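You operate a simulated robot arm through the tools that you are given. There is no shell and no other tool. Be economical: measure what you need, move in short steps, check, and stop when the job is done.

The job below is to be done with a simulated two-armed robot. You get a single attempt, and the scene is never put back.

Task
Pick up the orange bag with one hand, pass it to the other hand and put it on the brown-edged table open shelf. Set down upright: orange bag.

The check looks at the end state, three seconds after you hand in, the way a careful person would. Anything else that was tipped, shoved, dropped, spilled or broken makes it a failure.

Robot
Two 7-joint arms with two-finger grippers on one trunk, on a base that drives. Base frame: it is fixed to the floor where the robot stands at the start and does not move with it; the origin is under the middle of the robot, x ahead of it, y to its left, z up; the surface under the hand at the start is at about z = 800. Readings come in mm, degrees, newtons and seconds.
The left shoulder is at the start at [41, 164, 1130], the right one opposite. With the tool pointing down near the work surface each hand reaches from about 280 to 740 mm from the robot's upright axis, wherever it stands, measured 20 degrees to its own side. Places, roughly: brown-edged table open shelf [1000, 100, 300]. Payload 2.45 kg a hand.
Tool frame (each hand has its own): the origin (TCP) lies between the finger pads and is the grasp point; the fingertips stand 26 mm ahead of it; z points along the fingers, y is the line along which they close. The gripper opens to 96 mm. The gripper's body begins 69 mm behind the TCP.
Orientation is that of the tool frame in the base frame, as a unit quaternion [x, y, z, w]. With the fingers straight down and closing along the base's y, the tool's x points along the base's -x, its y along +y and its z along -z.

Tools
- The arms move only by the tool move_arm. It takes "left_plan", "right_plan" or both (then of equal length, played together; a hand with none holds still); each is a list of rows, each a list of 2 entries, a list of its own where there are three numbers: the shift along the tool's x, y, z in cm, then the turn, a rotation vector about the tool's x, y, z in degrees. In form: [[[tx, ty, tz], [wx, wy, wz]], ...]. A call has 1 to 12 rows; each row is the pose to reach, as a shift and turn from the pose commanded when the call began, along the tool's axes at that moment. "left_jaw" and "right_jaw" are, for a hand that has rows, the finger opening in cm, from 0 to 9.6, set as the call begins (left out, the last holds). A row lasts 0.2 s, in which the tool goes at most 50 mm and 8.6 degrees; a call with a longer step from one row to the next is refused whole, and so is a gripper value outside its range. Where a pose cannot be reached the arm comes as near as it can. A force on the tool above 40 N (or 10 N above the force at the start of the call, whichever is more), or a blocked arm, ends the call early, and 0.2 s more pass. The fingers move at their own pace and stop on an object; they squeeze with about 28 N. The grip force told is the motor's: it shows also when the fingers shut on nothing. Time passes only in rows, and 0.2 s behind the last, so rows that repeat a pose let the fingers close. It gives the time, the measured TCP pose, the force on the tool (base axes), the opening and the grip force at its end, in the units of the frame above (readings bear some noise), with the torque about the TCP (base axes, N m) and any sound that the robot's microphone picked up.
- Cameras (640 x 400 px; columns grow to the right, rows downward): "scene" is now at [100.9, 39.7, 1600.9]; the picture's right is [0.48, -0.88, 0.00], its down [-0.68, -0.37, -0.63] and it looks along [0.55, 0.30, -0.78] (base axes); focal length 270 px, centre (320, 200). "left" rides on the left gripper at [82, -3, -98] in its tool frame; the picture's right is [0.04, 1.00, 0.00], its down [-0.73, 0.03, -0.68] and it looks along [-0.68, 0.03, 0.73] (tool axes); focal length 256 px, centre (320, 200). "right" rides on the right gripper at [82, 3, -98] in its tool frame; the picture's right is [-0.04, 1.00, 0.00], its down [-0.73, -0.03, -0.68] and it looks along [-0.68, -0.03, 0.73] (tool axes); focal length 256 px, centre (320, 200). There is no depth. A picture from a camera that has moved, and an enlarged one, comes with that camera's place and axes in the base frame and with its lens.
- get_image(camera): a new picture of that camera. No time passes.
- lift_body(by): slides the trunk up (or, below 0, down) by that many mm; the arms and the scene camera ride with it, the base frame stays. It gives what a move gives, with no picture.
- steer(legs): drives the robot by 1 to 6 legs, each [ahead, left, turn to the left] in mm, mm and degrees, along the robot's own axes; the way and the turn of a leg run together, so that a leg with both is an arc; at most 1500 mm and 180 degrees a leg. The arms and the cameras ride along, it lands a little off, and it stops where it bumps. It gives what a move gives.
- pan_tilt(pan, tilt): turns the head with the scene camera to pan (to the left, within 120 degrees either way) and tilt (down, from -29 to 69), counted from straight ahead of the robot. It gives what a move gives.
- close_up(camera, box): a new picture of the part [left, top, right, bottom] of that camera's present view, enlarged. No time passes.
- finish_job(): hands the job in; it is judged then, once.

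Work in short steps. Places have to be worked out from the pictures, the camera data and where the tool is seen: move nearer, look again, correct. Check each grasp and each placing, and mend what went wrong. You have 120 turns and 88 pictures in all, those below and enlarged ones among them. Open the grippers and draw the arms clear of the work before you hand the job in, unless the task says otherwise; then end with one line.

The tools are called as name(argument=value, ...) on one line, values as JSON. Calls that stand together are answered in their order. move_arm: Moves the arms, as the interface text tells. Its arguments: {"type":"object","properties":{"left_plan":{"type":"array","items":{"type":"array"}},"left_jaw":{"type":"number"},"right_plan":{"type":"array","items":{"type":"array"}},"right_jaw":{"type":"number"}},"required":[]} The other tools are called the same way: lift_body (by) slides the trunk up or down; steer (legs) drives the base; pan_tilt (pan, tilt) turns the head that bears the scene camera; get_image (camera) takes a picture; close_up (camera, box) takes an enlarged picture of a part of a camera's view; finish_job () hands the job in.

At the start:

```text
clock: 0.0
left_ee_pos: [463.4, 410.6, 1117.7]
left_tcp_rot: [0.0, 1.0, -0.001, -0.001]
left_contact_force: [-0.7, -0.1, -0.5]
left_torque: [0.02, -0.01, 0.0]
left_width: 96.0
left_grip_force: 0.1
right_ee_pos: [452.3, 18.0, 1119.1]
right_tcp_rot: [0.0, 1.0, -0.001, -0.001]
right_contact_force: [0.3, 0.8, -0.1]
right_torque: [-0.02, 0.02, 0.01]
right_width: 95.9
right_grip_force: 0.0
trunk travel left (down, up): [-300.0, 267.0]
robot x, y, heading: [-0.3, -1.5, 0.1]
head pan, tilt: [28.6, 50.8]
```

scene: 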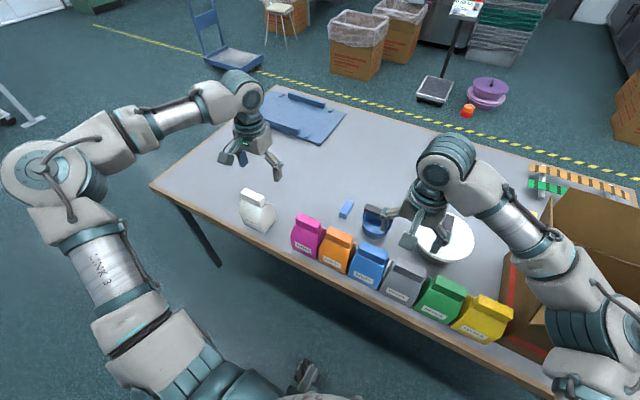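
right: 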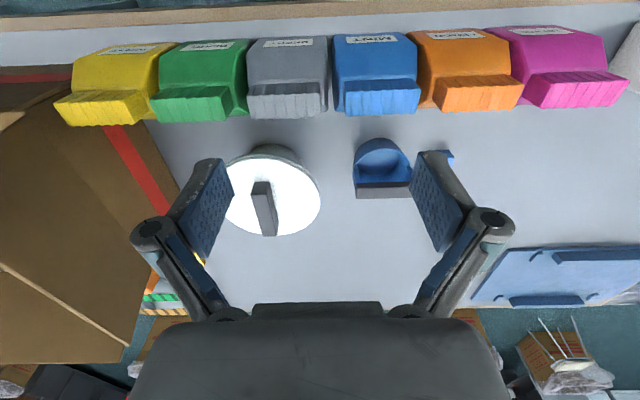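
left: 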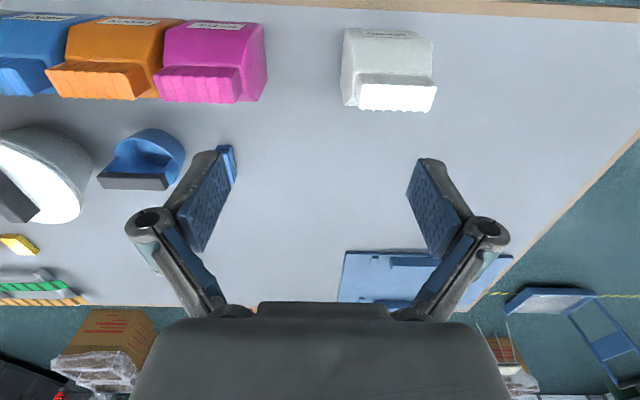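

I estimate the orange bag at about (460, 187), standing in a row. First I look ahead to find the open shelf.

pan_tilt(pan=0, tilt=30)

get_image(camera="scene")

```text
clock: 0.9
left_ee_pos: [459.9, 409.4, 1120.8]
left_tcp_rot: [0.0, 1.0, 0.0, 0.001]
left_contact_force: [0.5, 0.2, -0.4]
left_torque: [0.02, 0.01, -0.01]
left_width: 96.0
left_grip_force: 0.0
right_ee_pos: [449.3, 18.0, 1120.7]
right_tcp_rot: [0.0, 1.0, 0.0, 0.0]
right_contact_force: [-0.4, -0.1, -0.5]
right_torque: [-0.01, 0.01, 0.02]
right_width: 95.6
right_grip_force: 0.2
trunk travel left (down, up): [-300.0, 267.0]
robot x, y, heading: [1.4, 1.4, 0.0]
head pan, tilt: [0.0, 30.0]
```

```text
84 pictures are left
camera scene: at [124.3, 3.2, 1631.4], right [0.0, -1.0, 0.0], down [-0.5, 0.0, -0.86], along [0.86, 0.0, -0.5], focal length 270 px, centre (320, 200)
```

scene: 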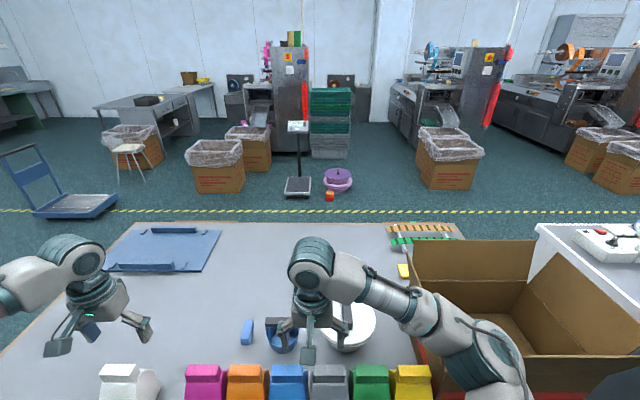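

The shelf is probably under this table, so I back away to look beneath it.

steer(legs=[[-900, 0, 0]])

pan_tilt(pan=0, tilt=30)

get_image(camera="scene")

```text
clock: 4.8
left_ee_pos: [-308.9, 403.8, 1130.3]
left_tcp_rot: [-0.006, 1.0, 0.005, 0.008]
left_contact_force: [-0.5, 0.7, 0.0]
left_torque: [-0.08, -0.02, -0.04]
left_width: 96.2
left_grip_force: 0.1
right_ee_pos: [-315.7, 8.1, 1127.4]
right_tcp_rot: [-0.004, 1.0, 0.002, 0.008]
right_contact_force: [-0.4, 1.4, 1.6]
right_torque: [-0.07, 0.06, 0.0]
right_width: 96.0
right_grip_force: 0.1
trunk travel left (down, up): [-300.0, 267.0]
robot x, y, heading: [-753.0, -5.1, 0.8]
head pan, tilt: [0.0, 30.0]
stopped in leg 1: the robot was blocked; the commanded pose is now the measured one
```

```text
clock: 5.4
left_ee_pos: [-303.2, 398.6, 1125.9]
left_tcp_rot: [-0.004, 1.0, 0.006, 0.003]
left_contact_force: [0.2, 0.2, -0.6]
left_torque: [0.02, 0.02, 0.02]
left_width: 95.8
left_grip_force: 0.0
right_ee_pos: [-310.0, 5.3, 1122.7]
right_tcp_rot: [-0.003, 1.0, 0.003, 0.002]
right_contact_force: [-0.6, 0.2, 0.9]
right_torque: [-0.01, 0.01, 0.0]
right_width: 95.7
right_grip_force: 0.0
trunk travel left (down, up): [-300.0, 267.0]
robot x, y, heading: [-751.8, -4.6, 0.6]
head pan, tilt: [0.0, 30.0]
```

```text
83 pictures are left
camera scene: at [-585.0, 18.0, 1629.1], right [0.01, -1.0, 0.01], down [-0.53, -0.02, -0.85], along [0.85, 0.0, -0.53], focal length 270 px, centre (320, 200)
```

scene: 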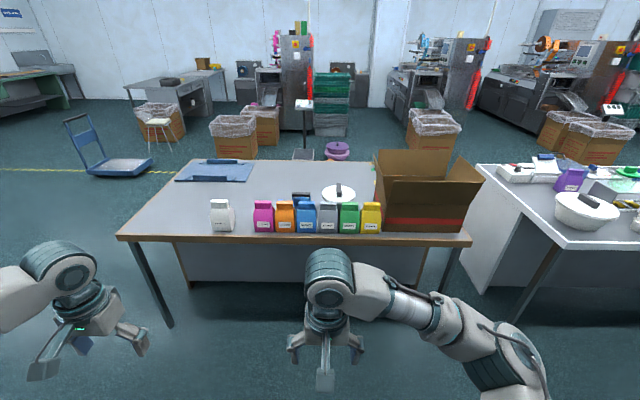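

The table has a panel on this side, so the shelf opens from the far side. I'll drive back and take the bag by its top with the left hand, since its place suits that arm.

steer(legs=[[752, 0, -0.6]])

pan_tilt(pan=20, tilt=55)

close_up(camera="scene", box=[200, 150, 440, 300])

close_up(camera="right", box=[320, 0, 640, 200])

```text
clock: 9.5
left_ee_pos: [435.6, 391.2, 1133.5]
left_tcp_rot: [0.001, 1.0, 0.008, 0.011]
left_contact_force: [0.5, 0.0, -0.8]
left_torque: [-0.02, 0.02, -0.01]
left_width: 96.0
left_grip_force: 0.1
right_ee_pos: [423.9, -2.0, 1128.7]
right_tcp_rot: [0.003, 1.0, 0.004, 0.01]
right_contact_force: [0.3, -0.9, -0.5]
right_torque: [0.0, 0.01, -0.01]
right_width: 96.0
right_grip_force: 0.0
trunk travel left (down, up): [-300.0, 267.0]
robot x, y, heading: [-1.5, -3.4, -0.2]
head pan, tilt: [0.0, 30.0]
```

```text
clock: 10.4
left_ee_pos: [431.4, 388.9, 1136.1]
left_tcp_rot: [0.001, 1.0, 0.009, 0.013]
left_contact_force: [-0.7, 1.0, 0.4]
left_torque: [0.02, 0.06, 0.02]
left_width: 96.0
left_grip_force: 0.1
right_ee_pos: [420.7, -4.3, 1129.6]
right_tcp_rot: [0.003, 1.0, 0.005, 0.012]
right_contact_force: [-0.4, 1.0, -0.3]
right_torque: [0.0, 0.03, -0.04]
right_width: 96.0
right_grip_force: 0.0
trunk travel left (down, up): [-300.0, 267.0]
robot x, y, heading: [-1.8, -6.1, -0.1]
head pan, tilt: [20.0, 55.0]
```

```text
2.67 times, centred on (320, 225) of scene
camera zoom: at [98.9, 25.1, 1595.5], right [0.34, -0.94, 0.0], down [-0.77, -0.28, -0.57], along [0.54, 0.19, -0.82], focal length 720 px, centre (320, 133)
```

zoom: 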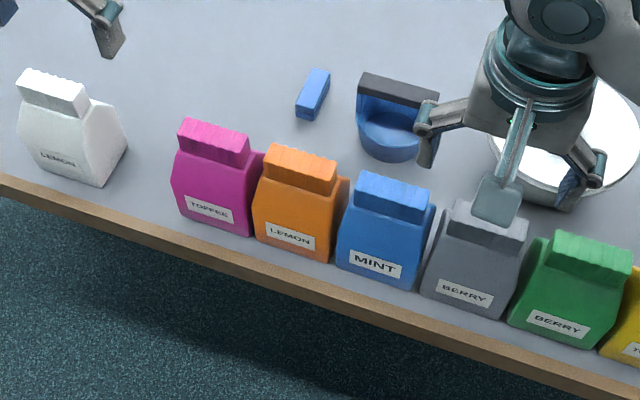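

```text
2.00 times, centred on (480, 100) of right
camera zoom: at [336.5, -1.4, 1227.3], right [0.05, 1.0, 0.01], down [0.72, -0.04, 0.7], along [0.7, -0.02, -0.72], focal length 512 px, centre (0, 400)
```

zoom: 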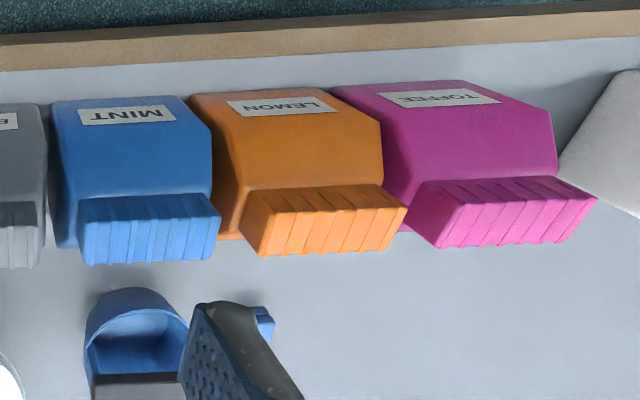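

The orange bag's top fold is about (487, 193) at z ≈ 935. I bring the left hand above it, turned so its fingers close along x.

move_arm(left_plan=[[[-0.45, -1.76, 0.5], [0, 0, 8.2]], [[-0.9, -3.5, 1.0], [0, 0, 16.4]], [[-1.35, -5.3, 1.5], [0, 0, 24.5]], [[-1.8, -7.0, 2.0], [0, 0, 32.7]], [[-2.25, -8.8, 2.5], [0, 0, 40.9]], [[-2.7, -10.6, 3.0], [0, 0, 49.1]], [[-3.15, -12.3, 3.5], [0, 0, 57.3]], [[-3.6, -14.1, 4.0], [0, 0, 65.5]], [[-4.05, -15.9, 4.5], [0, 0, 73.6]], [[-4.5, -17.6, 5.0], [0, 0, 81.8]], [[-4.9, -19.4, 5.4], [0, 0, 90]], [[-4.9, -19.4, 5.4], [0, 0, 90]]], left_jaw=9.6)

get_image(camera="left")

get_image(camera="right")

```text
clock: 13.0
left_ee_pos: [483.7, 195.9, 1078.2]
left_tcp_rot: [0.709, 0.705, 0.015, 0.001]
left_contact_force: [-0.2, 0.3, -0.3]
left_torque: [0.02, -0.02, 0.05]
left_width: 96.0
left_grip_force: 0.1
right_ee_pos: [420.5, -3.7, 1128.7]
right_tcp_rot: [0.003, 1.0, 0.005, 0.012]
right_contact_force: [-0.2, -0.1, 0.3]
right_torque: [0.03, -0.02, -0.03]
right_width: 95.8
right_grip_force: 0.0
trunk travel left (down, up): [-300.0, 267.0]
robot x, y, heading: [-4.3, -1.6, -0.2]
head pan, tilt: [20.0, 55.0]
```

```text
80 pictures are left
camera left: at [477.1, 276.2, 1177.5], right [1.0, 0.04, 0.03], down [0.01, -0.74, 0.67], along [0.04, -0.67, -0.74], focal length 256 px, centre (320, 200)
```

left: 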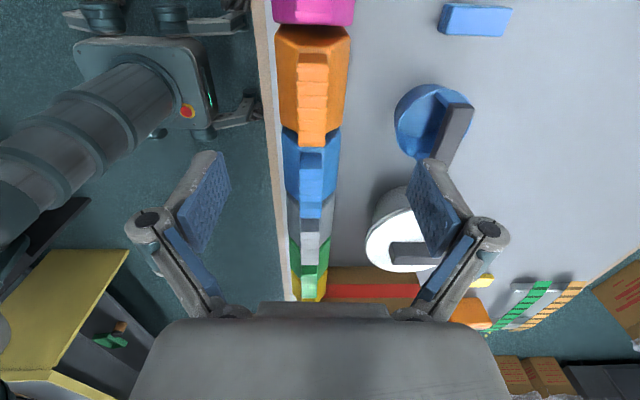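

```text
79 pictures are left
camera right: at [336.6, -1.0, 1227.3], right [0.05, 1.0, 0.01], down [0.72, -0.04, 0.7], along [0.7, -0.02, -0.72], focal length 256 px, centre (320, 200)
```

right: 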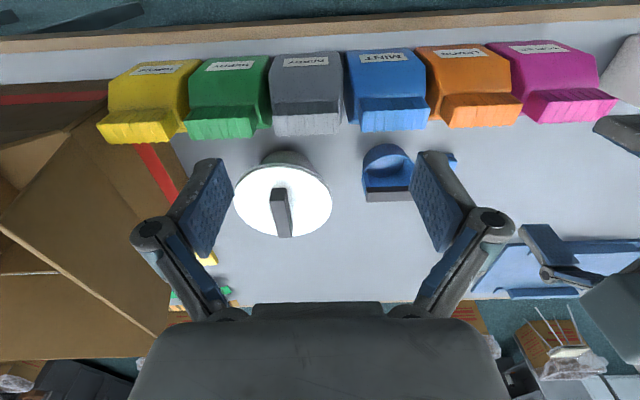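

The crest is about 25 mm thick and 70 wide, centred near (478, 187). I lower to just above it, straightening a small tilt, and look from the side.

move_arm(left_plan=[[[-0.4, -0.3, 4], [0.6, -0.6, 0]], [[-0.8, -0.6, 8], [1.2, -1.1, 0]], [[-1.1, -0.8, 11], [1.2, -1.1, 0]], [[-1.1, -0.8, 11], [1.2, -1.1, 0]]])

close_up(camera="right", box=[320, 0, 640, 200])

get_image(camera="left")

close_up(camera="scene", box=[200, 150, 440, 300])

```text
clock: 14.0
left_ee_pos: [477.9, 187.3, 968.4]
left_tcp_rot: [0.709, 0.706, 0.001, 0.002]
left_contact_force: [0.1, 0.4, 1.2]
left_torque: [-0.03, 0.01, 0.04]
left_width: 96.0
left_grip_force: 0.0
right_ee_pos: [420.1, -4.1, 1129.4]
right_tcp_rot: [0.003, 1.0, 0.006, 0.012]
right_contact_force: [0.3, 0.3, 0.2]
right_torque: [0.01, 0.01, 0.01]
right_width: 95.9
right_grip_force: 0.1
trunk travel left (down, up): [-300.0, 267.0]
robot x, y, heading: [-4.2, -6.1, 0.1]
head pan, tilt: [20.0, 55.0]
```

```text
2.00 times, centred on (480, 100) of right
camera zoom: at [336.6, -1.1, 1227.3], right [0.05, 1.0, 0.01], down [0.72, -0.04, 0.7], along [0.7, -0.02, -0.72], focal length 512 px, centre (0, 400)
```

zoom: 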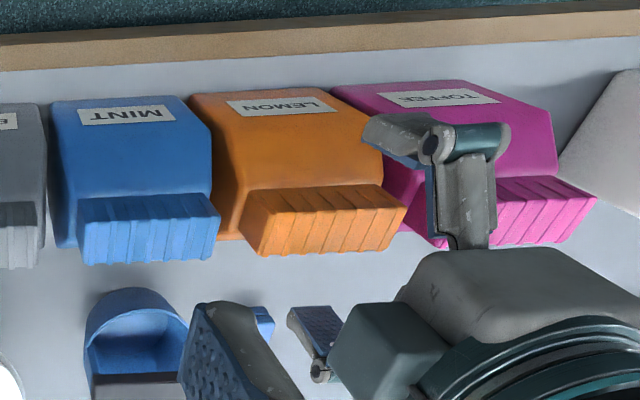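

```text
77 pictures are left
camera left: at [473.4, 268.7, 1066.0], right [1.0, 0.04, 0.0], down [0.02, -0.73, 0.68], along [0.03, -0.68, -0.73], focal length 256 px, centre (320, 200)
```

left: 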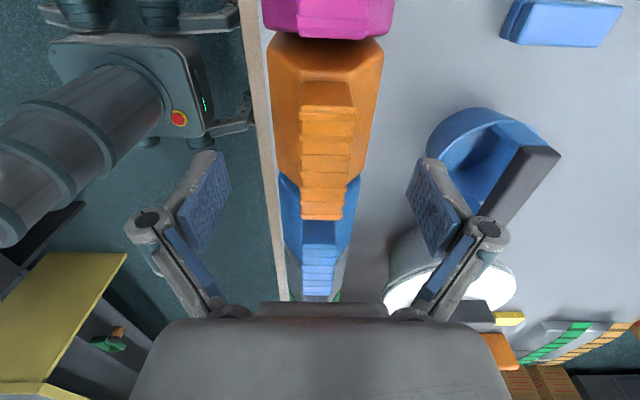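

```text
2.67 times, centred on (320, 225) of scene
camera zoom: at [99.7, 21.9, 1595.5], right [0.34, -0.94, 0.0], down [-0.77, -0.28, -0.57], along [0.54, 0.19, -0.82], focal length 720 px, centre (320, 133)
```

zoom: 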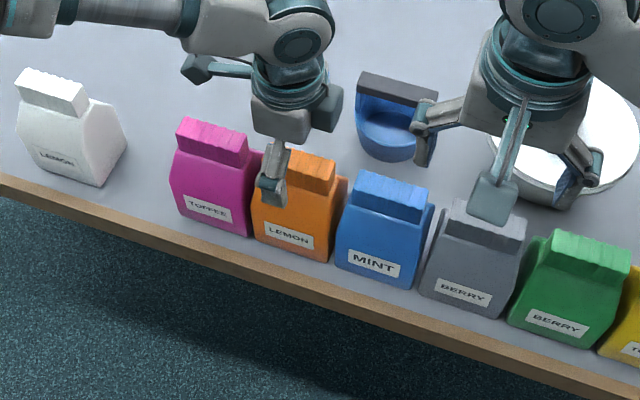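

Crest top is near z 928, and the fingers straddle it centred. I lower 48 mm and close.

move_arm(left_plan=[[[-0.1, 0, 2.5], [0, 0, 0]], [[-0.1, 0, 4.8], [0, 0, 0]], [[-0.1, 0, 4.8], [0, 0, 0]]])

get_image(camera="left")

close_up(camera="right", box=[320, 0, 640, 200])

```text
clock: 14.8
left_ee_pos: [478.4, 186.8, 921.3]
left_tcp_rot: [0.708, 0.706, 0.001, 0.002]
left_contact_force: [0.9, 0.0, -0.7]
left_torque: [-0.02, 0.02, -0.02]
left_width: 96.2
left_grip_force: 0.1
right_ee_pos: [420.5, -4.4, 1130.3]
right_tcp_rot: [0.004, 1.0, 0.005, 0.012]
right_contact_force: [-0.2, -0.4, 0.4]
right_torque: [-0.02, -0.06, -0.03]
right_width: 95.9
right_grip_force: 0.2
trunk travel left (down, up): [-300.0, 267.0]
robot x, y, heading: [-4.6, -2.8, -0.3]
head pan, tilt: [20.0, 55.0]
```

```text
75 pictures are left
camera left: at [473.6, 267.1, 1018.5], right [1.0, 0.04, 0.0], down [0.02, -0.73, 0.68], along [0.03, -0.68, -0.73], focal length 256 px, centre (320, 200)
```

left: 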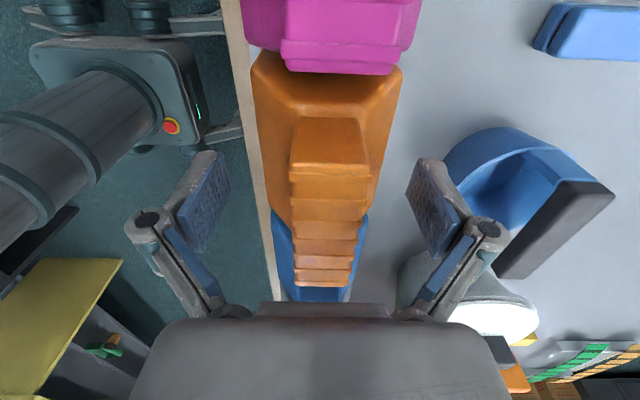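

```text
2.00 times, centred on (480, 100) of right
camera zoom: at [336.4, -1.0, 1227.4], right [0.05, 1.0, 0.01], down [0.72, -0.04, 0.7], along [0.7, -0.02, -0.72], focal length 512 px, centre (0, 400)
```

zoom: 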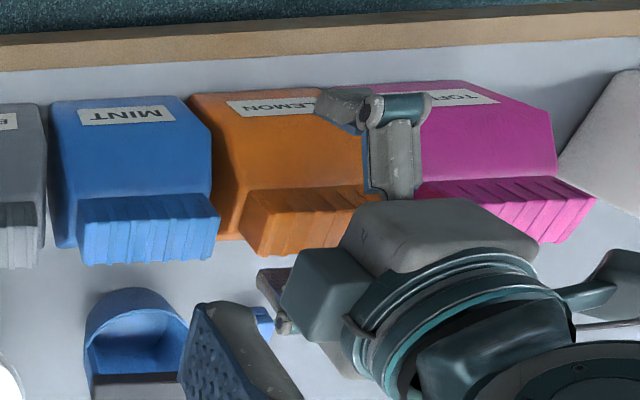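

The refined crest is z ≈ 907–947, centre y ≈ 178, so I raise the hand 15 mm and shift 8 mm before closing.

move_arm(left_plan=[[[-0.8, 0, -1.4], [0, 0, 0]], [[-0.8, 0, -1.4], [0, 0, 0]]])

move_arm(left_plan=[[[0, 0, 0], [0, 0, 0]], [[0, 0, 0], [0, 0, 0]], [[0, 0, 0], [0, 0, 0]]], left_jaw=0)

get_image(camera="left")

```text
clock: 15.4
left_ee_pos: [476.9, 178.7, 935.9]
left_tcp_rot: [0.708, 0.706, 0.001, 0.002]
left_contact_force: [0.0, 0.3, 0.1]
left_torque: [0.02, 0.02, 0.0]
left_width: 95.9
left_grip_force: 0.1
right_ee_pos: [419.9, -2.8, 1129.8]
right_tcp_rot: [0.004, 1.0, 0.005, 0.013]
right_contact_force: [-0.6, -0.4, -0.7]
right_torque: [0.02, 0.0, -0.02]
right_width: 96.1
right_grip_force: 0.1
trunk travel left (down, up): [-300.0, 267.0]
robot x, y, heading: [-0.9, -3.6, -0.2]
head pan, tilt: [20.0, 55.0]
```

```text
clock: 16.2
left_ee_pos: [477.7, 179.0, 936.9]
left_tcp_rot: [0.707, 0.707, 0.002, 0.005]
left_contact_force: [5.3, 2.2, 17.2]
left_torque: [0.1, -0.18, -0.04]
left_width: 38.1
left_grip_force: 27.7
right_ee_pos: [420.9, -4.0, 1129.4]
right_tcp_rot: [0.004, 1.0, 0.006, 0.012]
right_contact_force: [-0.6, -0.1, -1.0]
right_torque: [0.0, -0.04, -0.01]
right_width: 96.0
right_grip_force: 0.0
trunk travel left (down, up): [-300.0, 267.0]
robot x, y, heading: [-4.8, -3.6, -0.2]
head pan, tilt: [20.0, 55.0]
```

```text
73 pictures are left
camera left: at [474.0, 259.9, 1034.7], right [1.0, 0.04, 0.01], down [0.02, -0.73, 0.68], along [0.03, -0.68, -0.73], focal length 256 px, centre (320, 200)
```

left: 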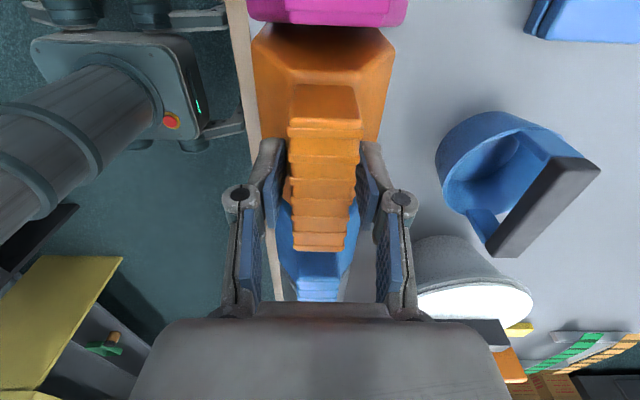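

The jaws stopped at 38 mm with a 17 N upward push, so the tips are on the sloping shoulders. I reopen a little, rise 10 mm and close again.

move_arm(left_plan=[[[0, 0, 0], [0, 0, 0]], [[0, 0, -1.0], [0, 0, 0]], [[0, 0, -1.0], [0, 0, 0]]], left_jaw=6)

move_arm(left_plan=[[[0, 0, 0], [0, 0, 0]], [[0, 0, 0], [0, 0, 0]], [[0, 0, 0], [0, 0, 0]]], left_jaw=0)

get_image(camera="left")

```text
clock: 17.0
left_ee_pos: [478.3, 178.7, 946.2]
left_tcp_rot: [0.708, 0.706, 0.001, 0.002]
left_contact_force: [0.5, -0.2, -0.6]
left_torque: [0.03, -0.03, -0.01]
left_width: 60.2
left_grip_force: 0.1
right_ee_pos: [421.6, -3.9, 1130.0]
right_tcp_rot: [0.003, 1.0, 0.006, 0.012]
right_contact_force: [-0.2, -0.2, 0.0]
right_torque: [0.03, 0.03, 0.0]
right_width: 96.2
right_grip_force: 0.1
trunk travel left (down, up): [-300.0, 267.0]
robot x, y, heading: [1.3, -4.4, -0.1]
head pan, tilt: [20.0, 55.0]
```

```text
clock: 17.8
left_ee_pos: [478.5, 178.4, 946.1]
left_tcp_rot: [0.708, 0.706, 0.002, 0.003]
left_contact_force: [1.1, 0.1, 5.4]
left_torque: [-0.04, 0.18, 0.02]
left_width: 25.7
left_grip_force: 28.0
right_ee_pos: [420.0, -2.4, 1129.7]
right_tcp_rot: [0.003, 1.0, 0.004, 0.013]
right_contact_force: [-0.3, -0.1, -0.6]
right_torque: [0.01, -0.01, -0.01]
right_width: 96.0
right_grip_force: 0.0
trunk travel left (down, up): [-300.0, 267.0]
robot x, y, heading: [-4.6, -3.2, -0.2]
head pan, tilt: [20.0, 55.0]
```

```text
72 pictures are left
camera left: at [474.0, 259.6, 1043.7], right [1.0, 0.04, 0.0], down [0.02, -0.73, 0.68], along [0.03, -0.68, -0.73], focal length 256 px, centre (320, 200)
```

left: 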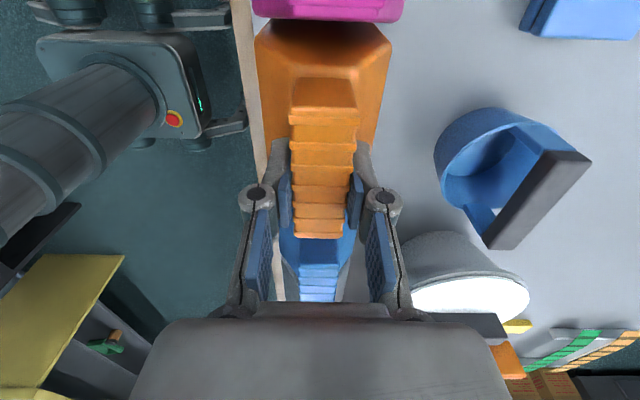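

The grip is now on the crest itself at 26 mm. I lift slowly by 40 mm and check.

move_arm(left_plan=[[[0, 0, -0.5], [0, 0, 0]], [[0, 0, -1.2], [0, 0, 0]], [[0, 0, -2.2], [0, 0, 0]], [[0, 0, -3.2], [0, 0, 0]], [[0, 0, -4.2], [0, 0, 0]], [[0, 0, -4.2], [0, 0, 0]]])

get_image(camera="left")

get_image(camera="scene")

```text
clock: 19.2
left_ee_pos: [477.3, 177.8, 987.4]
left_tcp_rot: [0.708, 0.706, 0.002, 0.002]
left_contact_force: [-0.8, 0.2, -3.1]
left_torque: [-0.01, 0.04, -0.01]
left_width: 25.5
left_grip_force: 28.4
right_ee_pos: [421.0, -3.7, 1130.0]
right_tcp_rot: [0.003, 1.0, 0.005, 0.011]
right_contact_force: [0.1, 0.0, 0.0]
right_torque: [-0.02, 0.02, 0.0]
right_width: 95.7
right_grip_force: 0.1
trunk travel left (down, up): [-300.0, 267.0]
robot x, y, heading: [-0.5, -4.1, -0.1]
head pan, tilt: [20.0, 55.0]
```

```text
71 pictures are left
camera left: at [473.7, 259.5, 1084.9], right [1.0, 0.04, 0.0], down [0.03, -0.73, 0.68], along [0.03, -0.68, -0.73], focal length 256 px, centre (320, 200)
```

left: 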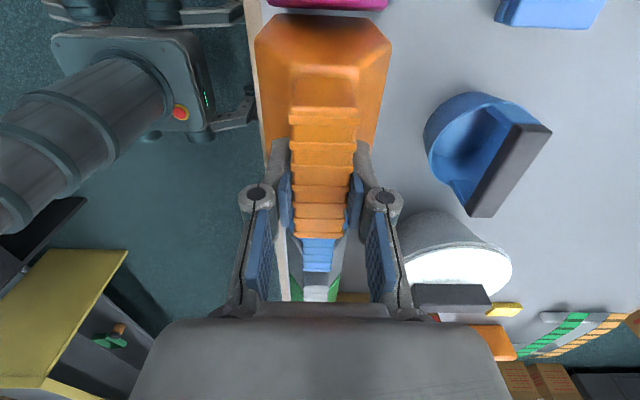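

```text
70 pictures are left
camera scene: at [100.7, 22.0, 1595.4], right [0.34, -0.94, 0.0], down [-0.77, -0.28, -0.57], along [0.54, 0.19, -0.82], focal length 270 px, centre (320, 200)
```

scene: 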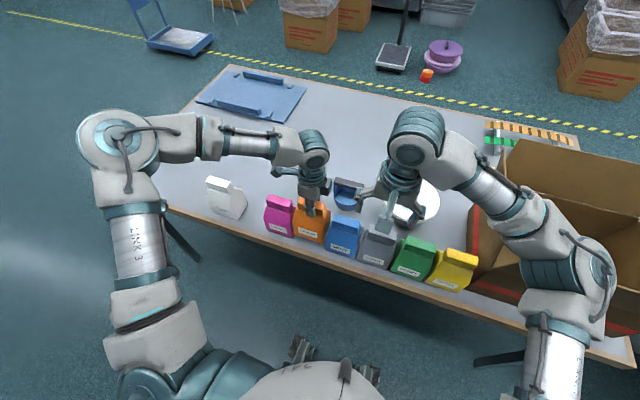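

The bag hangs securely, weighing about 3 N. I raise it clear of its neighbours, then back the robot off for the handover.

move_arm(left_plan=[[[0, 0, -3], [0, 0, 0]], [[0, 0, -6], [0, 0, 0]], [[0, 0, -9], [0, 0, 0]], [[0, 0, -12], [0, 0, 0]], [[0, 0, -14], [0, 0, 0]], [[0, 0, -14], [0, 0, 0]]])

steer(legs=[[-550, 0, 0]])

pan_tilt(pan=0, tilt=45)

get_image(camera="scene")

```text
clock: 20.6
left_ee_pos: [474.5, 178.1, 1125.8]
left_tcp_rot: [0.708, 0.706, 0.001, 0.003]
left_contact_force: [-0.9, -0.1, -2.7]
left_torque: [-0.03, 0.01, -0.04]
left_width: 25.8
left_grip_force: 27.5
right_ee_pos: [421.3, -4.0, 1129.4]
right_tcp_rot: [0.003, 1.0, 0.005, 0.011]
right_contact_force: [0.1, -0.5, -0.5]
right_torque: [0.03, 0.0, 0.03]
right_width: 96.2
right_grip_force: 0.0
trunk travel left (down, up): [-300.0, 267.0]
robot x, y, heading: [-5.6, -0.4, -0.3]
head pan, tilt: [20.0, 55.0]
```

```text
clock: 23.8
left_ee_pos: [-77.0, 179.1, 1125.1]
left_tcp_rot: [0.709, 0.706, 0.001, 0.002]
left_contact_force: [-0.6, 1.0, -1.6]
left_torque: [-0.03, 0.05, -0.01]
left_width: 25.5
left_grip_force: 28.1
right_ee_pos: [-133.2, -1.2, 1129.9]
right_tcp_rot: [0.005, 1.0, 0.005, 0.011]
right_contact_force: [-0.2, 0.2, 0.1]
right_torque: [0.01, 0.0, 0.02]
right_width: 96.3
right_grip_force: 0.0
trunk travel left (down, up): [-300.0, 267.0]
robot x, y, heading: [-552.5, -1.5, -0.2]
head pan, tilt: [20.0, 55.0]
```

```text
clock: 24.6
left_ee_pos: [-81.3, 179.2, 1128.8]
left_tcp_rot: [0.709, 0.705, 0.001, 0.003]
left_contact_force: [1.5, 0.2, -2.3]
left_torque: [-0.02, 0.01, 0.02]
left_width: 25.8
left_grip_force: 28.2
right_ee_pos: [-136.5, -2.4, 1132.1]
right_tcp_rot: [0.004, 1.0, 0.005, 0.014]
right_contact_force: [0.3, -0.2, 0.6]
right_torque: [-0.02, -0.03, 0.03]
right_width: 96.1
right_grip_force: 0.2
trunk travel left (down, up): [-300.0, 267.0]
robot x, y, heading: [-554.1, -0.9, -0.6]
head pan, tilt: [0.0, 45.0]
```

```text
69 pictures are left
camera scene: at [-440.4, -0.8, 1608.8], right [-0.01, -1.0, 0.0], down [-0.71, 0.0, -0.7], along [0.7, 0.0, -0.71], focal length 270 px, centre (320, 200)
```

scene: 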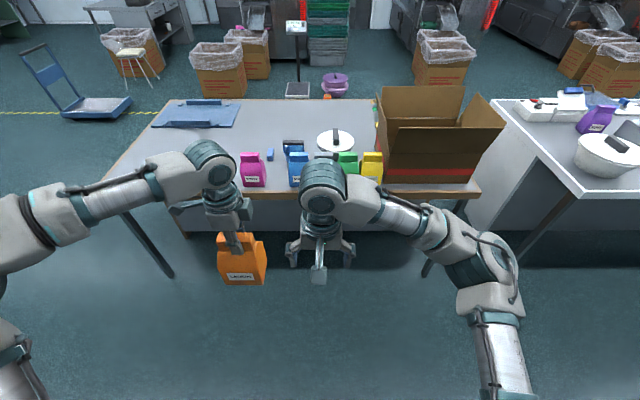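

The bag is held upright. Before travelling around the table's left end, I look that way for obstacles.

pan_tilt(pan=60, tilt=25)

get_image(camera="scene")

pan_tilt(pan=110, tilt=35)

get_image(camera="scene")

```text
clock: 25.9
left_ee_pos: [-81.1, 178.6, 1127.6]
left_tcp_rot: [0.709, 0.705, 0.002, 0.003]
left_contact_force: [0.3, -0.5, -3.1]
left_torque: [-0.01, -0.02, 0.01]
left_width: 25.5
left_grip_force: 27.7
right_ee_pos: [-137.8, -2.1, 1131.3]
right_tcp_rot: [0.005, 1.0, 0.006, 0.013]
right_contact_force: [0.5, -0.3, -0.2]
right_torque: [-0.02, 0.0, 0.03]
right_width: 95.6
right_grip_force: 0.1
trunk travel left (down, up): [-300.0, 267.0]
robot x, y, heading: [-557.0, -4.1, -0.4]
head pan, tilt: [60.0, 25.0]
```

```text
68 pictures are left
camera scene: at [-474.3, 79.4, 1639.4], right [0.86, -0.51, 0.0], down [-0.22, -0.37, -0.9], along [0.46, 0.78, -0.43], focal length 270 px, centre (320, 200)
```

scene: 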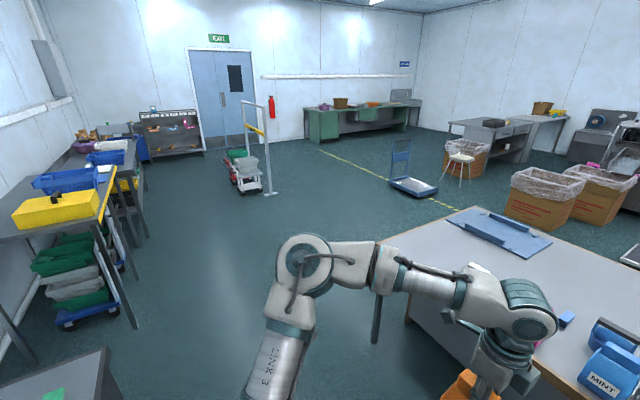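

```text
clock: 27.1
left_ee_pos: [-80.8, 179.3, 1128.0]
left_tcp_rot: [0.709, 0.705, 0.001, 0.003]
left_contact_force: [-0.4, 0.1, -3.1]
left_torque: [0.01, 0.04, 0.0]
left_width: 25.7
left_grip_force: 28.1
right_ee_pos: [-136.6, -2.6, 1131.2]
right_tcp_rot: [0.006, 1.0, 0.005, 0.014]
right_contact_force: [-0.5, 0.4, -0.2]
right_torque: [0.03, 0.0, 0.01]
right_width: 96.1
right_grip_force: 0.1
trunk travel left (down, up): [-300.0, 267.0]
robot x, y, heading: [-555.6, 0.9, -0.2]
head pan, tilt: [110.0, 35.0]
```

```text
67 pictures are left
camera scene: at [-550.7, 82.9, 1624.0], right [0.94, 0.34, 0.0], down [0.19, -0.54, -0.82], along [-0.28, 0.77, -0.57], focal length 270 px, centre (320, 200)
```

scene: 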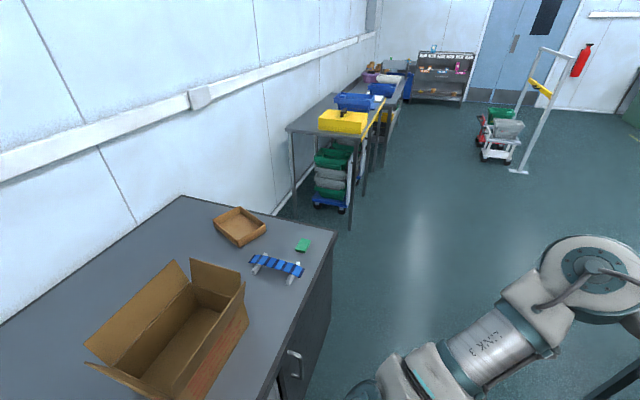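

The route left is clear: the bench behind is what stopped me. I strafe left, then drive ahead past the table's left end, checking on the way.

steer(legs=[[50, 900, 0], [0, 850, 0], [1250, 0, 0], [1250, 0, 0]])

pan_tilt(pan=-40, tilt=35)

get_image(camera="scene")

```text
clock: 47.7
left_ee_pos: [2459.4, 1909.7, 1131.2]
left_tcp_rot: [0.706, 0.708, 0.008, -0.003]
left_contact_force: [0.0, -1.2, -3.5]
left_torque: [0.02, -0.05, -0.01]
left_width: 25.5
left_grip_force: 28.5
right_ee_pos: [2407.0, 1728.9, 1131.0]
right_tcp_rot: [0.0, 1.0, 0.012, 0.014]
right_contact_force: [1.3, -0.2, 0.3]
right_torque: [0.04, 0.06, -0.01]
right_width: 96.2
right_grip_force: 0.0
trunk travel left (down, up): [-300.0, 267.0]
robot x, y, heading: [1987.7, 1739.7, 0.4]
head pan, tilt: [110.0, 35.0]
```

```text
clock: 50.0
left_ee_pos: [2454.6, 1938.7, 1130.1]
left_tcp_rot: [0.706, 0.708, 0.001, 0.006]
left_contact_force: [0.3, -0.4, -3.6]
left_torque: [0.0, 0.01, 0.02]
left_width: 25.7
left_grip_force: 27.7
right_ee_pos: [2401.6, 1757.8, 1133.0]
right_tcp_rot: [-0.001, 1.0, 0.001, 0.017]
right_contact_force: [-1.2, 0.9, 0.1]
right_torque: [0.01, -0.03, 0.03]
right_width: 95.9
right_grip_force: 0.0
trunk travel left (down, up): [-300.0, 267.0]
robot x, y, heading: [1986.0, 1744.1, 0.2]
head pan, tilt: [-40.0, 35.0]
```

```text
66 pictures are left
camera scene: at [2089.4, 1715.8, 1624.4], right [-0.64, -0.77, 0.02], down [-0.45, 0.35, -0.82], along [0.63, -0.53, -0.57], focal length 270 px, centre (320, 200)
```

scene: 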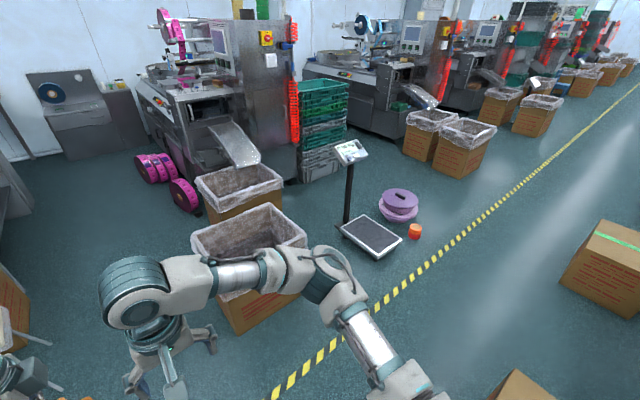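

There are cartons on the floor on the table's far side. I look further right and down to place them.

pan_tilt(pan=-95, tilt=38)

get_image(camera="scene")

```text
clock: 51.3
left_ee_pos: [2456.0, 1898.4, 1133.5]
left_tcp_rot: [0.706, 0.708, 0.011, -0.004]
left_contact_force: [0.2, -0.4, -2.8]
left_torque: [0.02, -0.02, -0.05]
left_width: 25.4
left_grip_force: 27.7
right_ee_pos: [2402.6, 1714.4, 1133.0]
right_tcp_rot: [0.002, 1.0, 0.016, 0.015]
right_contact_force: [0.7, -0.3, 0.3]
right_torque: [0.0, 0.09, 0.01]
right_width: 96.0
right_grip_force: 0.0
trunk travel left (down, up): [-300.0, 267.0]
robot x, y, heading: [1988.2, 1738.3, 0.3]
head pan, tilt: [-95.0, 38.0]
```

```text
65 pictures are left
camera scene: at [2015.2, 1646.2, 1619.2], right [-1.0, 0.08, 0.0], down [0.05, 0.62, -0.79], along [-0.07, -0.78, -0.62], focal length 270 px, centre (320, 200)
```

scene: 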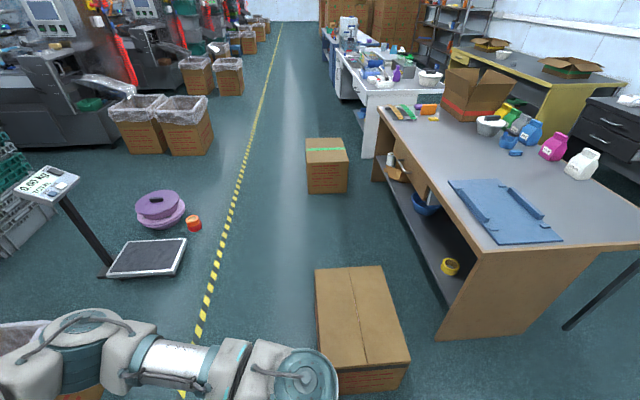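

The shelf is open on this side, with cartons on the floor at y ≈ 640–1180 and y < −500, leaving a gap at y ≈ 100. I go along the aisle, turn to face the table, and strafe to the gap.

steer(legs=[[400, 0, 0], [0, 0, 90], [0, 0, 90]])

steer(legs=[[0, 820, 0], [0, 800, 0]])

pan_tilt(pan=0, tilt=35)

get_image(camera="scene")

```text
clock: 61.4
left_ee_pos: [1917.9, 1587.8, 1132.9]
left_tcp_rot: [-0.701, 0.713, -0.003, -0.009]
left_contact_force: [0.1, 0.1, -1.9]
left_torque: [0.01, 0.02, -0.03]
left_width: 25.3
left_grip_force: 28.2
right_ee_pos: [1973.5, 1767.2, 1133.0]
right_tcp_rot: [1.0, -0.01, -0.016, 0.014]
right_contact_force: [-0.2, -0.6, -0.5]
right_torque: [0.0, 0.0, -0.02]
right_width: 96.1
right_grip_force: 0.0
trunk travel left (down, up): [-300.0, 267.0]
robot x, y, heading: [2392.7, 1740.6, 179.0]
head pan, tilt: [-95.0, 38.0]
```

```text
clock: 69.7
left_ee_pos: [1916.8, -100.9, 1126.3]
left_tcp_rot: [0.71, -0.704, -0.016, -0.005]
left_contact_force: [-0.4, -2.3, -3.0]
left_torque: [0.12, -0.03, -0.01]
left_width: 25.6
left_grip_force: 28.4
right_ee_pos: [1971.4, 80.5, 1135.8]
right_tcp_rot: [1.0, 0.003, -0.02, -0.008]
right_contact_force: [0.6, -0.9, 0.1]
right_torque: [0.05, 0.07, 0.0]
right_width: 95.9
right_grip_force: 0.0
trunk travel left (down, up): [-300.0, 267.0]
robot x, y, heading: [2377.8, 115.3, -179.8]
head pan, tilt: [-95.0, 38.0]
```

```text
clock: 71.4
left_ee_pos: [1920.4, -100.6, 1130.0]
left_tcp_rot: [0.711, -0.703, -0.013, -0.001]
left_contact_force: [-0.4, -1.2, -1.8]
left_torque: [0.09, -0.04, 0.02]
left_width: 25.7
left_grip_force: 27.9
right_ee_pos: [1973.9, 80.9, 1136.5]
right_tcp_rot: [1.0, 0.005, -0.02, -0.005]
right_contact_force: [1.3, -0.7, -0.4]
right_torque: [0.05, 0.11, -0.04]
right_width: 95.8
right_grip_force: 0.0
trunk travel left (down, up): [-300.0, 267.0]
robot x, y, heading: [2379.8, 112.8, -179.7]
head pan, tilt: [0.0, 35.0]
```

```text
64 pictures are left
camera scene: at [2256.0, 77.9, 1623.4], right [-0.01, 1.0, 0.02], down [0.58, 0.02, -0.82], along [-0.82, 0.0, -0.58], focal length 270 px, centre (320, 200)
```

scene: 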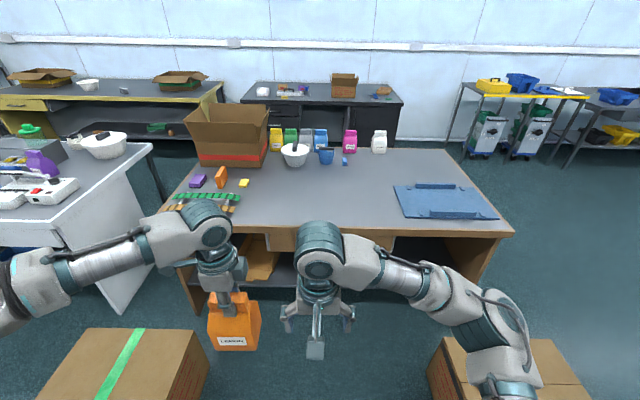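

The gap and shelf front are ahead. I lower the trunk for a flatter view and zoom in on the shelf.

lift_body(by=-200)

pan_tilt(pan=0, tilt=35)

close_up(camera="scene", box=[140, 130, 540, 380])

get_image(camera="right")

```text
clock: 73.5
left_ee_pos: [1920.6, -39.2, 939.0]
left_tcp_rot: [0.708, -0.706, 0.002, 0.016]
left_contact_force: [-0.7, 0.3, -2.3]
left_torque: [-0.04, 0.0, -0.02]
left_width: 25.7
left_grip_force: 28.4
right_ee_pos: [1972.1, 142.7, 937.9]
right_tcp_rot: [1.0, 0.001, -0.021, 0.019]
right_contact_force: [-0.4, 1.2, 0.4]
right_torque: [-0.06, -0.06, -0.04]
right_width: 96.1
right_grip_force: 0.1
trunk travel left (down, up): [-100.0, 467.0]
robot x, y, heading: [2379.1, 121.9, -179.4]
head pan, tilt: [0.0, 35.0]
```

```text
clock: 74.1
left_ee_pos: [1920.1, -68.7, 934.1]
left_tcp_rot: [0.711, -0.703, -0.005, 0.007]
left_contact_force: [0.6, -0.7, -2.0]
left_torque: [0.01, 0.02, 0.0]
left_width: 25.5
left_grip_force: 27.9
right_ee_pos: [1972.7, 113.4, 936.8]
right_tcp_rot: [1.0, 0.002, -0.02, 0.006]
right_contact_force: [-0.8, 1.2, 0.5]
right_torque: [0.02, 0.01, -0.01]
right_width: 96.0
right_grip_force: 0.0
trunk travel left (down, up): [-100.0, 467.0]
robot x, y, heading: [2378.5, 115.3, -179.6]
head pan, tilt: [0.0, 35.0]
```

```text
1.60 times, centred on (340, 255) of scene
camera zoom: at [2074.3, 92.7, 1401.0], right [-0.01, 1.0, 0.01], down [0.58, 0.02, -0.82], along [-0.82, 0.0, -0.58], focal length 432 px, centre (288, 112)
```

zoom: 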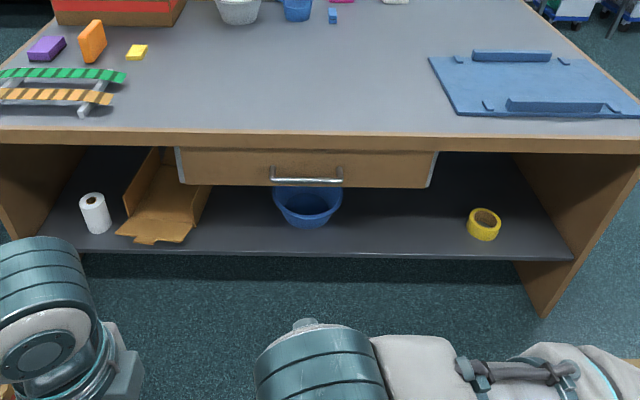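

```text
62 pictures are left
camera right: at [2057.8, 110.6, 1033.0], right [-0.04, -1.0, 0.01], down [-0.71, 0.03, 0.71], along [-0.71, 0.02, -0.71], focal length 256 px, centre (320, 200)
```

right: 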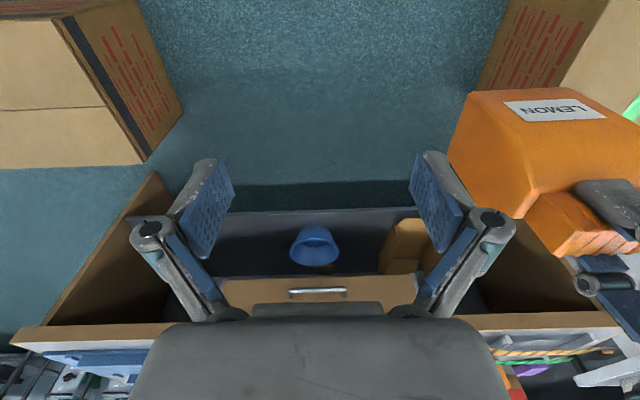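

Free shelf space lies between the bowl (y < 270) and the yellow tape (y > 650), so I'll target about (1180, 470). For the handover, I extend the left hand forward and turn the bag a quarter so its thin side suits the right hand.

move_arm(left_plan=[[[0, 1, 0], [0, 0, -8.2]], [[0, 2, 0], [0, 0, -16.4]], [[0, 3, 0], [0, 0, -24.5]], [[0, 4, 0], [0, 0, -32.7]], [[0, 5, 0], [0, 0, -40.9]], [[0, 6, 0], [0, 0, -49.1]], [[0, 7, 0], [0, 0, -57.3]], [[0, 8, 0], [0, 0, -65.5]], [[0, 9, 0], [0, 0, -73.6]], [[0, 10, 0], [0, 0, -81.8]], [[0, 11, 0], [0, 0, -90]], [[0, 11, 0], [0, 0, -90]]])

move_arm(right_plan=[[[-0.5, 0, 0], [0, -8, 0]], [[-1, 0, 0], [0, -16, 0]], [[-1.5, 0, 0], [0, -24, 0]], [[-2, 0, 0], [0, -32, 0]], [[-2.5, 0, 0], [0, -40, 0]], [[-3, 0, 0], [0, -48, 0]], [[-3, 0, 0], [0, -55, 0]], [[-3, 0, 0], [0, -55, 0]]])

pan_tilt(pan=0, tilt=45)

get_image(camera="scene")

get_image(camera="right")

```text
clock: 76.7
left_ee_pos: [1809.6, -51.2, 938.8]
left_tcp_rot: [1.0, 0.004, -0.01, 0.009]
left_contact_force: [0.0, 1.3, -2.5]
left_torque: [-0.06, 0.05, -0.02]
left_width: 25.8
left_grip_force: 28.2
right_ee_pos: [1973.4, 133.4, 938.1]
right_tcp_rot: [1.0, 0.001, -0.02, 0.014]
right_contact_force: [-0.8, 0.3, 1.2]
right_torque: [-0.07, -0.02, 0.0]
right_width: 96.1
right_grip_force: 0.1
trunk travel left (down, up): [-100.0, 467.0]
robot x, y, heading: [2377.5, 114.4, -179.6]
head pan, tilt: [0.0, 35.0]
```

```text
clock: 78.5
left_ee_pos: [1809.8, -62.3, 937.2]
left_tcp_rot: [1.0, 0.003, -0.009, 0.005]
left_contact_force: [0.0, 1.0, -2.7]
left_torque: [-0.01, -0.01, 0.01]
left_width: 25.8
left_grip_force: 27.9
right_ee_pos: [1941.9, 120.4, 939.1]
right_tcp_rot: [0.877, -0.003, -0.48, 0.011]
right_contact_force: [0.4, 0.3, -0.3]
right_torque: [-0.02, 0.02, 0.04]
right_width: 95.9
right_grip_force: 0.0
trunk travel left (down, up): [-100.0, 467.0]
robot x, y, heading: [2379.5, 115.8, -179.9]
head pan, tilt: [0.0, 35.0]
```

```text
clock: 79.2
left_ee_pos: [1809.4, -58.4, 936.3]
left_tcp_rot: [1.0, 0.003, -0.009, 0.006]
left_contact_force: [0.3, 1.0, -2.5]
left_torque: [-0.02, 0.03, 0.04]
left_width: 25.7
left_grip_force: 28.3
right_ee_pos: [1941.9, 124.0, 938.9]
right_tcp_rot: [0.878, -0.004, -0.479, 0.01]
right_contact_force: [0.1, -0.6, 0.1]
right_torque: [-0.01, 0.03, 0.02]
right_width: 95.8
right_grip_force: 0.2
trunk travel left (down, up): [-100.0, 467.0]
robot x, y, heading: [2378.5, 120.1, -179.6]
head pan, tilt: [0.0, 45.0]
```

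```text
61 pictures are left
camera scene: at [2080.8, 126.7, 1386.4], right [-0.01, 1.0, -0.01], down [0.71, 0.0, -0.7], along [-0.7, -0.01, -0.71], focal length 270 px, centre (320, 200)
```

scene: 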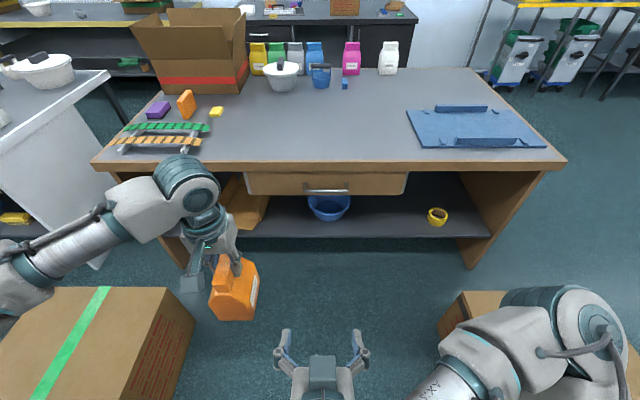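

```text
60 pictures are left
camera right: at [2069.3, 121.3, 923.9], right [-0.02, -1.0, 0.06], down [0.17, 0.05, 0.98], along [-0.98, 0.03, 0.17], focal length 256 px, centre (320, 200)
```

right: 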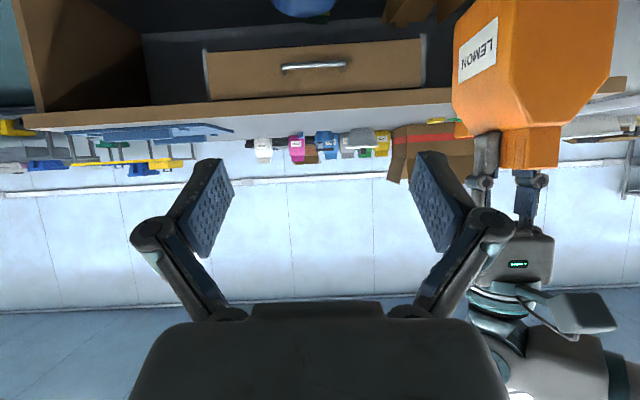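

Both hands are oriented as wanted. I bring the bag sideways in front of the right hand.

move_arm(left_plan=[[[0, -2.5, 0], [0, 0, 0]], [[0, -5, 0], [0, 0, 0]], [[0, -7.5, 0], [0, 0, 0]], [[0, -10, 0], [0, 0, 0]], [[0, -12.5, 0], [0, 0, 0]], [[0, -15.5, 0], [0, 0, 0]], [[0, -15.5, 0], [0, 0, 0]], [[0, -15.5, 0], [0, 0, 0]]])

get_image(camera="scene")

get_image(camera="right")

get_image(camera="left")

```text
clock: 81.0
left_ee_pos: [1847.5, -23.3, 928.9]
left_tcp_rot: [1.0, 0.004, -0.009, 0.001]
left_contact_force: [-0.3, -0.2, -2.9]
left_torque: [0.01, -0.01, 0.01]
left_width: 25.5
left_grip_force: 28.3
left hand out of reach, approached as far as the arm can: row 1, 2, 3, 4, 5, 6, 7, 8
right_ee_pos: [1940.4, 113.0, 939.0]
right_tcp_rot: [0.877, 0.0, -0.48, 0.008]
right_contact_force: [-0.8, 0.7, -0.6]
right_torque: [0.05, 0.0, -0.02]
right_width: 95.7
right_grip_force: 0.2
trunk travel left (down, up): [-100.0, 467.0]
robot x, y, heading: [2378.2, 112.8, -179.5]
head pan, tilt: [0.0, 45.0]
```

```text
59 pictures are left
camera scene: at [2081.1, 112.4, 1386.5], right [-0.01, 1.0, 0.0], down [0.71, 0.0, -0.7], along [-0.7, -0.01, -0.71], focal length 270 px, centre (320, 200)
```

scene: 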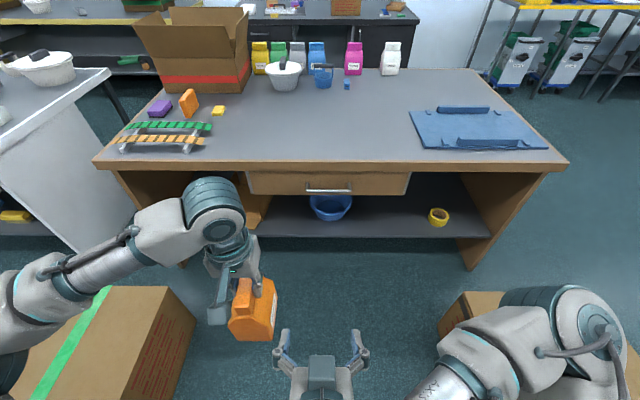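

```text
58 pictures are left
camera right: at [2069.5, 109.9, 923.9], right [-0.02, -1.0, 0.05], down [0.17, 0.04, 0.98], along [-0.98, 0.02, 0.17], focal length 256 px, centre (320, 200)
```

right: 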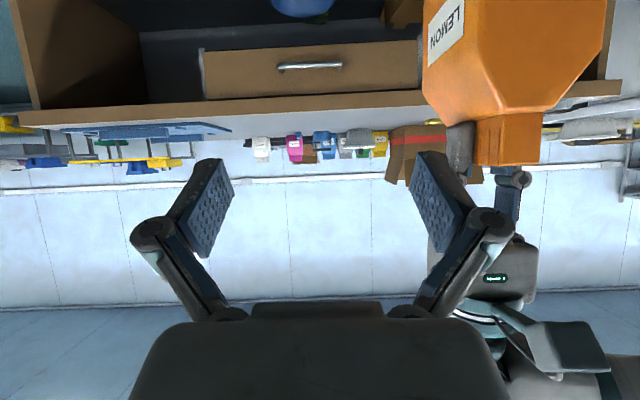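

```text
57 pictures are left
camera left: at [1930.7, -19.5, 1025.3], right [0.05, -1.0, 0.0], down [-0.72, -0.03, 0.69], along [-0.69, -0.03, -0.72], focal length 256 px, centre (320, 200)
```

left: 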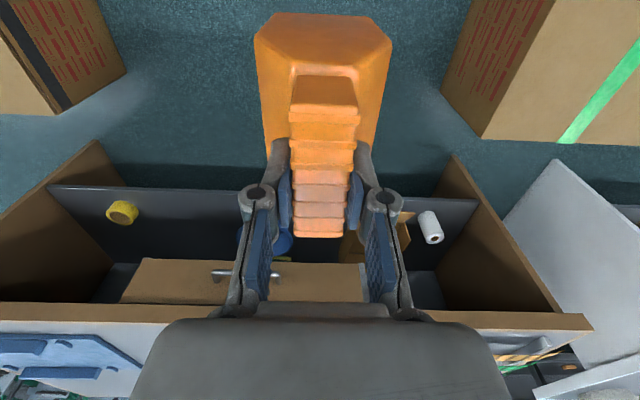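

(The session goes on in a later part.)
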